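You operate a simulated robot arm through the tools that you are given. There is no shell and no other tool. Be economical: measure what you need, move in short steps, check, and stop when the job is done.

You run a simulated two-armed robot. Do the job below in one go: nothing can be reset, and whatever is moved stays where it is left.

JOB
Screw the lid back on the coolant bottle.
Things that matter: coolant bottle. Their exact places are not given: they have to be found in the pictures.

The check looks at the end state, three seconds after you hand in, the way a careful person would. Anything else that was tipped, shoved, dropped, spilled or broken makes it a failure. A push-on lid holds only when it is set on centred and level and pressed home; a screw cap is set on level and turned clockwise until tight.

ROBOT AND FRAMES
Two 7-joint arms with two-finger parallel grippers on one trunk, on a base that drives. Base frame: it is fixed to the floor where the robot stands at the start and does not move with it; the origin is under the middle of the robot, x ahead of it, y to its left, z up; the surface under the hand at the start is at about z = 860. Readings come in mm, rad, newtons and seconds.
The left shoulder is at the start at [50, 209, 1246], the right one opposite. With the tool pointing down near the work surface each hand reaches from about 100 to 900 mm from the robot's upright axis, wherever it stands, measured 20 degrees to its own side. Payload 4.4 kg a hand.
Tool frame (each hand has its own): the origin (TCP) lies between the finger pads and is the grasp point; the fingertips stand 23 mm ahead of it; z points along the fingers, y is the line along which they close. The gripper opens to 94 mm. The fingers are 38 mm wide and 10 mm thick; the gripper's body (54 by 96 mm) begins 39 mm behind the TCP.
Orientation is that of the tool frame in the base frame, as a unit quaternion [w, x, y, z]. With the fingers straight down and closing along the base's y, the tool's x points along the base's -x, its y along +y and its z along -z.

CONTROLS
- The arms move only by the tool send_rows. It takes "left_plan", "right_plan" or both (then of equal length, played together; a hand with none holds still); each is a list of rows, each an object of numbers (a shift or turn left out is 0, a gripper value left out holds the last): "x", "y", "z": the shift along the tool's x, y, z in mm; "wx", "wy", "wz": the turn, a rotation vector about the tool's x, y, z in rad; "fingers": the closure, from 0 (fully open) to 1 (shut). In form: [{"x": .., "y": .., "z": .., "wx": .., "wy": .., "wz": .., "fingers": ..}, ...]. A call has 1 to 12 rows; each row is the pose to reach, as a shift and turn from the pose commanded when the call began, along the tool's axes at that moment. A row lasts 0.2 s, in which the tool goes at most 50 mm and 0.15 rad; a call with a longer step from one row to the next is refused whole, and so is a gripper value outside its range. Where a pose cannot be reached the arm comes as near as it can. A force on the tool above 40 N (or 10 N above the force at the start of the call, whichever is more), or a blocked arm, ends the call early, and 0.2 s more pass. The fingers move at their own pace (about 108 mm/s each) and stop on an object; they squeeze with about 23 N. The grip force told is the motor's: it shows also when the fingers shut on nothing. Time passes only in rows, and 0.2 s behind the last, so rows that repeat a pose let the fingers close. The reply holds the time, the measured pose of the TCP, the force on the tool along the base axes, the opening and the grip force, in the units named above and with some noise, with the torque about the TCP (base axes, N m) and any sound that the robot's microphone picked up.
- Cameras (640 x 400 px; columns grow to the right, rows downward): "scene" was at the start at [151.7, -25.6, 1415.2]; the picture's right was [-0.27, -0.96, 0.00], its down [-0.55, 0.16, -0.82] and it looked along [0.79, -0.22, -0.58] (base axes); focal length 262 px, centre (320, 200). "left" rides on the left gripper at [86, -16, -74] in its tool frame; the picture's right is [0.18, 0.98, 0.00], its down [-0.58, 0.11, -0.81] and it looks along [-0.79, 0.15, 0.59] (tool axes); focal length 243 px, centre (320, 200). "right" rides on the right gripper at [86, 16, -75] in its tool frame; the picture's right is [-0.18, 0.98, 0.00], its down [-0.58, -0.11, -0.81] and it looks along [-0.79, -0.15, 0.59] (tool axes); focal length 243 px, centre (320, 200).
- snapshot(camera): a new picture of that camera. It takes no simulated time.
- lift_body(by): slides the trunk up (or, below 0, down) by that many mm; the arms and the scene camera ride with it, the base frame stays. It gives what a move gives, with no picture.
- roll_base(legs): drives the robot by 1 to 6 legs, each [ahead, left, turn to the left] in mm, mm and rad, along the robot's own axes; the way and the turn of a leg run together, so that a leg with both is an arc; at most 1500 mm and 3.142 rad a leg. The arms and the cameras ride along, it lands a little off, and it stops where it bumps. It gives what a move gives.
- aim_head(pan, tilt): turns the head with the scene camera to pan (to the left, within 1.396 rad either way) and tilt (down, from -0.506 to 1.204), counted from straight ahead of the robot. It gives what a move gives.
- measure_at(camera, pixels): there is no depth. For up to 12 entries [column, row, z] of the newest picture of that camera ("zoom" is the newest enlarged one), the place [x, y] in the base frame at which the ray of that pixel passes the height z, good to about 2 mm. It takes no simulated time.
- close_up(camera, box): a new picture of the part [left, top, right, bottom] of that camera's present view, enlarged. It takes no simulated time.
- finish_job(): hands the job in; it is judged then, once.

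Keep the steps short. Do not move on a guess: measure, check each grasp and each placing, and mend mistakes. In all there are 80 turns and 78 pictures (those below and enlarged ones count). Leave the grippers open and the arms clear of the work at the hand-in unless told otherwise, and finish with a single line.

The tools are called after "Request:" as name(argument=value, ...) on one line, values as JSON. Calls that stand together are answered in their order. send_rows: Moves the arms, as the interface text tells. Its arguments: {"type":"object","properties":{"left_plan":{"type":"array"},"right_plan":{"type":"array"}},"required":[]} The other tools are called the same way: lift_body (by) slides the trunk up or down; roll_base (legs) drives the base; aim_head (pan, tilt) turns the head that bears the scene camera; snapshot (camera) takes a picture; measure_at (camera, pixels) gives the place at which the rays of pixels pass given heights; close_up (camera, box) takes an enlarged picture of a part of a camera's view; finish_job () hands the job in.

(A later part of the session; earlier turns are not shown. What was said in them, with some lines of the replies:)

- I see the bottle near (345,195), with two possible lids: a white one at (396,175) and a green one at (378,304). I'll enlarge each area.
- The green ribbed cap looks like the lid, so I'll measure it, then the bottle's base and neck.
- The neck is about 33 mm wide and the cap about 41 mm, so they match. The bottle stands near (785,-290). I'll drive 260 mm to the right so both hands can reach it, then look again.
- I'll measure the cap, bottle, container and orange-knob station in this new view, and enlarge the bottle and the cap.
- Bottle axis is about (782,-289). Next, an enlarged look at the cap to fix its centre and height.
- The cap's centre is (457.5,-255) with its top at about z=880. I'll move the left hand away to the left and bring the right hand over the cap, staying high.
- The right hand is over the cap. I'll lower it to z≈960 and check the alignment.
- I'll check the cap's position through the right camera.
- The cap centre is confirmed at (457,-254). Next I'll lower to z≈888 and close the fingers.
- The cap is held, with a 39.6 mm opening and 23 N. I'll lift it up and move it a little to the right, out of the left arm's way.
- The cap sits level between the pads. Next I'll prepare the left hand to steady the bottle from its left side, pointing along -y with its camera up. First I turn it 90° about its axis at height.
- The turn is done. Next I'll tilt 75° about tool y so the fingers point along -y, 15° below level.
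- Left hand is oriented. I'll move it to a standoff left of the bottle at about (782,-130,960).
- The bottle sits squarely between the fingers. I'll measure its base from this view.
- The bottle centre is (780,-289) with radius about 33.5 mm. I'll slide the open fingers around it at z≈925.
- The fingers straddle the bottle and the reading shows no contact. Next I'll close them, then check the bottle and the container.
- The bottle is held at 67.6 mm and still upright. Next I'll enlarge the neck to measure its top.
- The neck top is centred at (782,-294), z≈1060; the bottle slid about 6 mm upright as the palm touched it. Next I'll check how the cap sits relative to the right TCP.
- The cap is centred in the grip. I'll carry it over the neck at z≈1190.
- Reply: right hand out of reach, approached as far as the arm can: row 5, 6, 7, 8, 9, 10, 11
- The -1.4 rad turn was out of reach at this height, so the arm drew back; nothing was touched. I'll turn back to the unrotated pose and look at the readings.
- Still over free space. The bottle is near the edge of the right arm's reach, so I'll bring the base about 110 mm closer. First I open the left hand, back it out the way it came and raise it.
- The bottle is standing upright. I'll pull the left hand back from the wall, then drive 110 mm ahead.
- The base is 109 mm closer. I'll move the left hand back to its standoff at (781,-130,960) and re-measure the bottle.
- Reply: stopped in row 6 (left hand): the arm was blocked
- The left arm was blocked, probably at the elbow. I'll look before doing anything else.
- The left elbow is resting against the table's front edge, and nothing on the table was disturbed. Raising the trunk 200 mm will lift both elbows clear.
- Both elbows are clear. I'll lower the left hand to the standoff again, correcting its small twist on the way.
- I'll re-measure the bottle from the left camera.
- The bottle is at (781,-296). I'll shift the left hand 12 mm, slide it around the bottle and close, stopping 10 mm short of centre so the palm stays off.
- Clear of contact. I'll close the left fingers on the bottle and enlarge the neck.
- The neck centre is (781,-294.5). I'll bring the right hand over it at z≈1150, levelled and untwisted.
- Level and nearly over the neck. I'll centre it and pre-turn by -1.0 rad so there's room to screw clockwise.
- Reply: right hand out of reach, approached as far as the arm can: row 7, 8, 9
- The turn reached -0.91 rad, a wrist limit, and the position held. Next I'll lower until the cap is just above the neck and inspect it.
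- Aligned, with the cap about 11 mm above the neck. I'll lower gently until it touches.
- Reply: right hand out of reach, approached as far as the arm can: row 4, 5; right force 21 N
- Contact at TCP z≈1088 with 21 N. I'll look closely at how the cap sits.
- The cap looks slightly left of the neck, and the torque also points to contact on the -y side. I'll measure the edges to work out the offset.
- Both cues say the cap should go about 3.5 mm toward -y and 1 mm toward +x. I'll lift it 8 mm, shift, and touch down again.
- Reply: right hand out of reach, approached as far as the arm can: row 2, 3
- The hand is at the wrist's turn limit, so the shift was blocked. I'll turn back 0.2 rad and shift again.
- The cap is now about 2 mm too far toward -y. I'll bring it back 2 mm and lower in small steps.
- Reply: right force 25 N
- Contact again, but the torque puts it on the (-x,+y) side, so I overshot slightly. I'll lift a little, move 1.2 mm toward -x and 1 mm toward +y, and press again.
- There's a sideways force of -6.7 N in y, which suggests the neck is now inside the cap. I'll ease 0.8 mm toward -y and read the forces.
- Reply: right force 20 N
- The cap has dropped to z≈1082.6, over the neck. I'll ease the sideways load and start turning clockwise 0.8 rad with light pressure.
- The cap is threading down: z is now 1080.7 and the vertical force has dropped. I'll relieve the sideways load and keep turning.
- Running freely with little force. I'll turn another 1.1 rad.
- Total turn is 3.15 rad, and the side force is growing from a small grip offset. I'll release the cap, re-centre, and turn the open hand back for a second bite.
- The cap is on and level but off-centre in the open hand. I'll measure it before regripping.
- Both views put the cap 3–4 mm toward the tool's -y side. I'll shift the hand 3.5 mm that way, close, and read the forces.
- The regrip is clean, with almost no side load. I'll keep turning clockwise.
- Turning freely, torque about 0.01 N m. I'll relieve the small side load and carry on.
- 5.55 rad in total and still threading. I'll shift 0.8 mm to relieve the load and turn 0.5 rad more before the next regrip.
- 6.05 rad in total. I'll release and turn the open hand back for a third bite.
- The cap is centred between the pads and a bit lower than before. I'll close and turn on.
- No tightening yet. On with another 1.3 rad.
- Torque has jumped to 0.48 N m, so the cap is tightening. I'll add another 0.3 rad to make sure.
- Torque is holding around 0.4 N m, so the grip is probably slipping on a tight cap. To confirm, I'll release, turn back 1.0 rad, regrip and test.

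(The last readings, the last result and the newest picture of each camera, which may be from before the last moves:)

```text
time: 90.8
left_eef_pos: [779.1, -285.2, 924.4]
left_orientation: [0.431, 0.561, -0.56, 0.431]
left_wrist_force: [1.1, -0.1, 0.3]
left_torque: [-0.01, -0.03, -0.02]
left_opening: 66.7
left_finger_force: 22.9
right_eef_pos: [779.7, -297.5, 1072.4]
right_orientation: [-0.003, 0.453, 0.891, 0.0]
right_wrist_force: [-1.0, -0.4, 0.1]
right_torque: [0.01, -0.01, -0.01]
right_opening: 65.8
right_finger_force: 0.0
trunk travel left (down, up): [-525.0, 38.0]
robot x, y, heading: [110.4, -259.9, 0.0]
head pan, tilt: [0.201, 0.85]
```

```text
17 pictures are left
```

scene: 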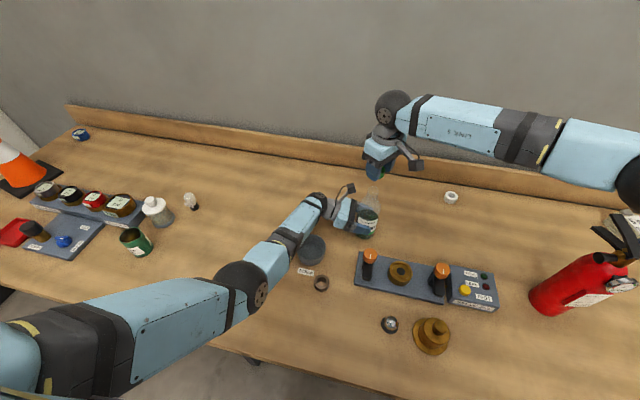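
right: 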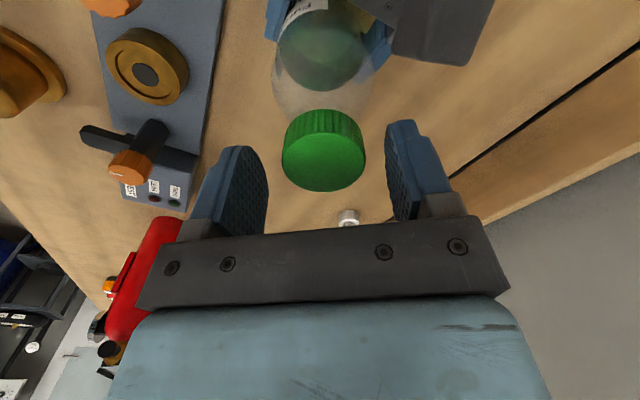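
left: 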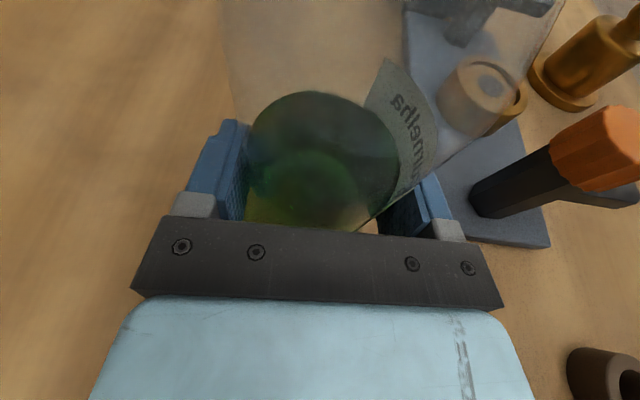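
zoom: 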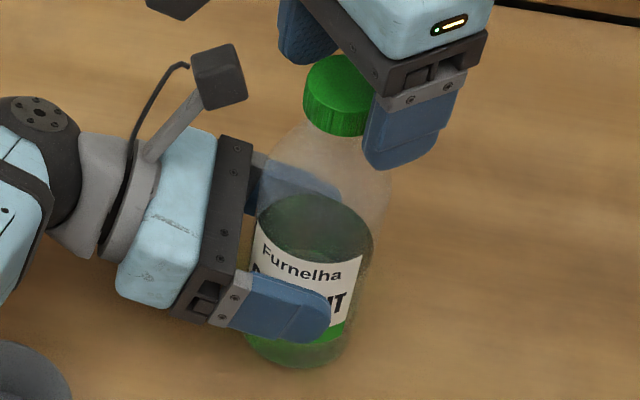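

The cap is level and seated low. I'll regrip and do the tightness test with a 0.6 rad turn.

Request:
send_rows(right_plan=[{"fingers": 1}, {"fingers": 1}, {"fingers": 1}, {"wz": 0.1}, {"wz": 0.2}, {"wz": 0.3}, {"wz": 0.3}])

Request:
send_rows(right_plan=[{"wz": 0.1}, {"wz": 0.2}, {"wz": 0.3}, {"wz": 0.4}, {"wz": 0.4}])

```text
time: 92.4
left_eef_pos: [779.3, -284.5, 924.9]
left_orientation: [0.431, 0.561, -0.561, 0.43]
left_wrist_force: [-2.2, -5.1, -0.1]
left_torque: [0.31, -0.3, -0.5]
left_opening: 66.9
left_finger_force: 23.4
right_eef_pos: [779.0, -296.1, 1073.7]
right_orientation: [-0.003, 0.583, 0.813, 0.0]
right_wrist_force: [3.4, 3.9, 0.5]
right_torque: [0.23, -0.18, 0.49]
right_opening: 39.0
right_finger_force: 23.0
trunk travel left (down, up): [-525.0, 38.0]
robot x, y, heading: [113.0, -260.2, -0.0]
head pan, tilt: [0.201, 0.85]
```

```text
time: 93.6
left_eef_pos: [779.3, -283.7, 923.8]
left_orientation: [-0.432, -0.56, 0.561, -0.43]
left_wrist_force: [1.5, 0.6, -0.4]
left_torque: [-0.36, 0.32, -0.11]
left_opening: 67.1
left_finger_force: 23.1
right_eef_pos: [779.4, -297.3, 1071.5]
right_orientation: [-0.003, 0.732, 0.682, -0.001]
right_wrist_force: [-1.6, -0.7, 3.3]
right_torque: [-0.01, -0.08, 0.19]
right_opening: 38.7
right_finger_force: 23.4
trunk travel left (down, up): [-525.0, 38.0]
robot x, y, heading: [110.4, -263.9, 0.003]
head pan, tilt: [0.201, 0.85]
```

Torque rose at once to 0.49 N m and then slipped, so the cap is tight. I'll release it and raise the right hand straight up.

Request:
send_rows(right_plan=[{"fingers": 0}, {"fingers": 0}, {"fingers": 0}, {"z": -30}, {"z": -75}, {"z": -120}, {"z": -165}, {"z": -200}, {"z": -200}])

Request:
close_up(camera="scene", box=[325, 165, 413, 245])

```text
time: 95.6
left_eef_pos: [779.3, -284.3, 924.0]
left_orientation: [-0.432, -0.56, 0.561, -0.43]
left_wrist_force: [-1.4, 0.4, 1.2]
left_torque: [-0.07, 0.12, -0.05]
left_opening: 67.1
left_finger_force: 22.4
right_eef_pos: [780.7, -293.6, 1275.7]
right_orientation: [-0.003, 0.732, 0.681, 0.0]
right_wrist_force: [1.6, 0.1, 0.0]
right_torque: [-0.01, -0.02, 0.0]
right_opening: 93.9
right_finger_force: 0.1
trunk travel left (down, up): [-525.0, 38.0]
robot x, y, heading: [110.5, -261.9, -0.002]
head pan, tilt: [0.201, 0.85]
```

```text
5.00 times, centred on (369, 205) of scene
```

zoom: 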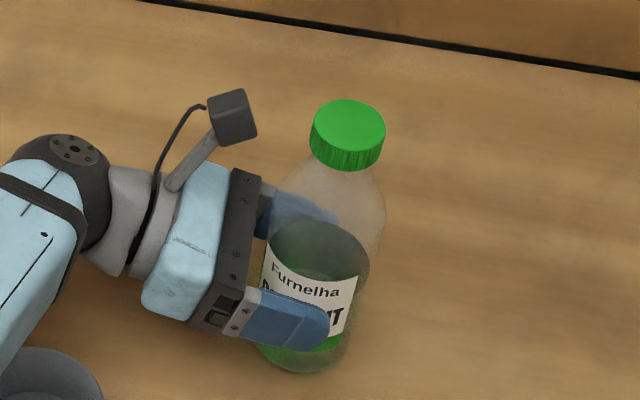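

The cap is seated level. Next I'll open the left hand, back out along its approach line and rise clear.

Request:
send_rows(left_plan=[{"fingers": 0}, {"fingers": 0}, {"fingers": 0}, {"z": -25}, {"x": -4, "z": -65}, {"x": -6, "z": -110}, {"x": -6, "z": -150}, {"x": 20, "z": -180}, {"x": 60, "z": -205}, {"x": 100, "z": -230}, {"x": 140, "z": -255}, {"x": 175, "z": -280}])

Request:
send_rows(right_plan=[{"y": -30}, {"y": -75}, {"y": -120}, {"y": -160}, {"y": -160}])

Request:
snapshot(camera="scene")

Request:
close_up(camera="scene", box=[325, 165, 413, 245])

```text
time: 98.2
left_eef_pos: [779.5, -56.7, 1164.0]
left_orientation: [-0.432, -0.561, 0.561, -0.43]
left_wrist_force: [0.2, -0.1, 0.6]
left_torque: [0.01, -0.01, 0.01]
left_opening: 93.9
left_finger_force: 0.0
right_eef_pos: [780.7, -294.8, 1276.0]
right_orientation: [-0.004, 0.731, 0.683, -0.001]
right_wrist_force: [-0.1, -0.2, 0.0]
right_torque: [0.03, 0.02, 0.03]
right_opening: 93.9
right_finger_force: 0.1
trunk travel left (down, up): [-525.0, 38.0]
robot x, y, heading: [106.6, -259.9, 0.001]
head pan, tilt: [0.201, 0.85]
```

```text
time: 99.4
left_eef_pos: [781.6, -57.9, 1164.1]
left_orientation: [0.432, 0.56, -0.56, 0.431]
left_wrist_force: [-0.8, 0.3, 0.1]
left_torque: [0.02, 0.0, -0.01]
left_opening: 94.0
left_finger_force: 0.0
right_eef_pos: [620.1, -287.9, 1275.7]
right_orientation: [-0.003, 0.732, 0.681, -0.001]
right_wrist_force: [0.1, -0.1, 0.7]
right_torque: [0.01, -0.01, 0.05]
right_opening: 93.8
right_finger_force: 0.2
trunk travel left (down, up): [-525.0, 38.0]
robot x, y, heading: [109.3, -261.4, -0.007]
head pan, tilt: [0.201, 0.85]
```

```text
15 pictures are left
```

scene: 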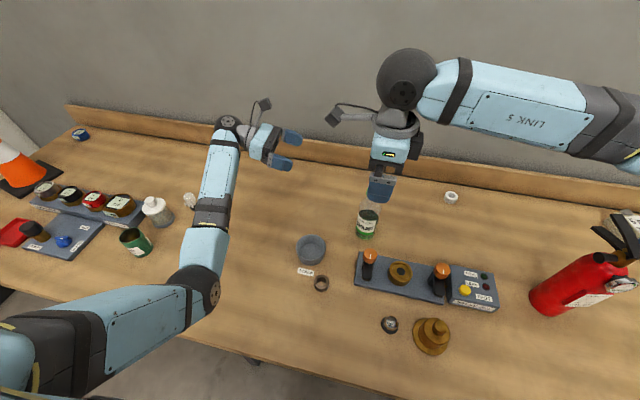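

```text
5.00 times, centred on (369, 205) of scene
```

zoom: 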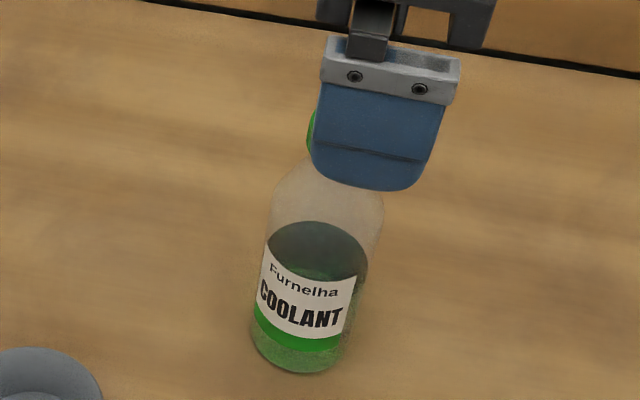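

The bottle stands upright, and the right hand is only blocking the view. I'll move it 150 mm right for a last check.

Request:
send_rows(right_plan=[{"x": -40}, {"x": -80}, {"x": -120}, {"x": -150}, {"x": -150}])

Request:
close_up(camera="scene", box=[325, 165, 413, 245])

```text
time: 100.6
left_eef_pos: [781.1, -55.1, 1163.6]
left_orientation: [0.432, 0.56, -0.56, 0.431]
left_wrist_force: [-0.3, -0.3, 0.1]
left_torque: [-0.05, 0.04, -0.01]
left_opening: 94.2
left_finger_force: 0.0
right_eef_pos: [612.3, -435.0, 1274.2]
right_orientation: [-0.003, 0.731, 0.682, 0.0]
right_wrist_force: [1.0, 0.0, 0.1]
right_torque: [-0.05, 0.01, 0.01]
right_opening: 94.1
right_finger_force: 0.0
trunk travel left (down, up): [-525.0, 38.0]
robot x, y, heading: [108.3, -262.0, 0.001]
head pan, tilt: [0.201, 0.85]
```

```text
5.00 times, centred on (369, 205) of scene
```

zoom: 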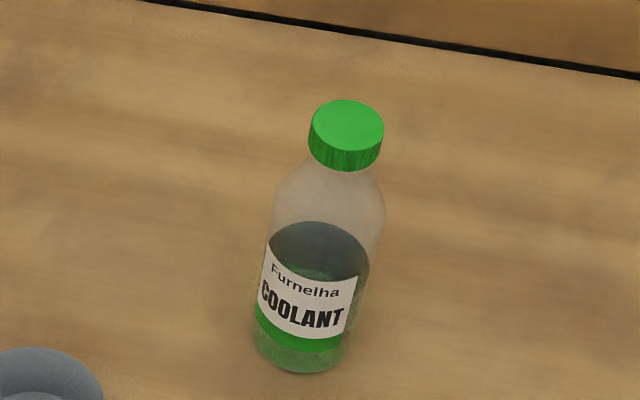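

The cap is on level and tight, the bottle stands upright, and both hands are open and clear. Handing in.

Request:
finish_job()

```text
The job is handed in.
```

The green lid is screwed onto the coolant bottle, level and tight (about 0.5 N m); the bottle stands upright a few millimetres from where it was, and nothing else on the table looked disturbed.
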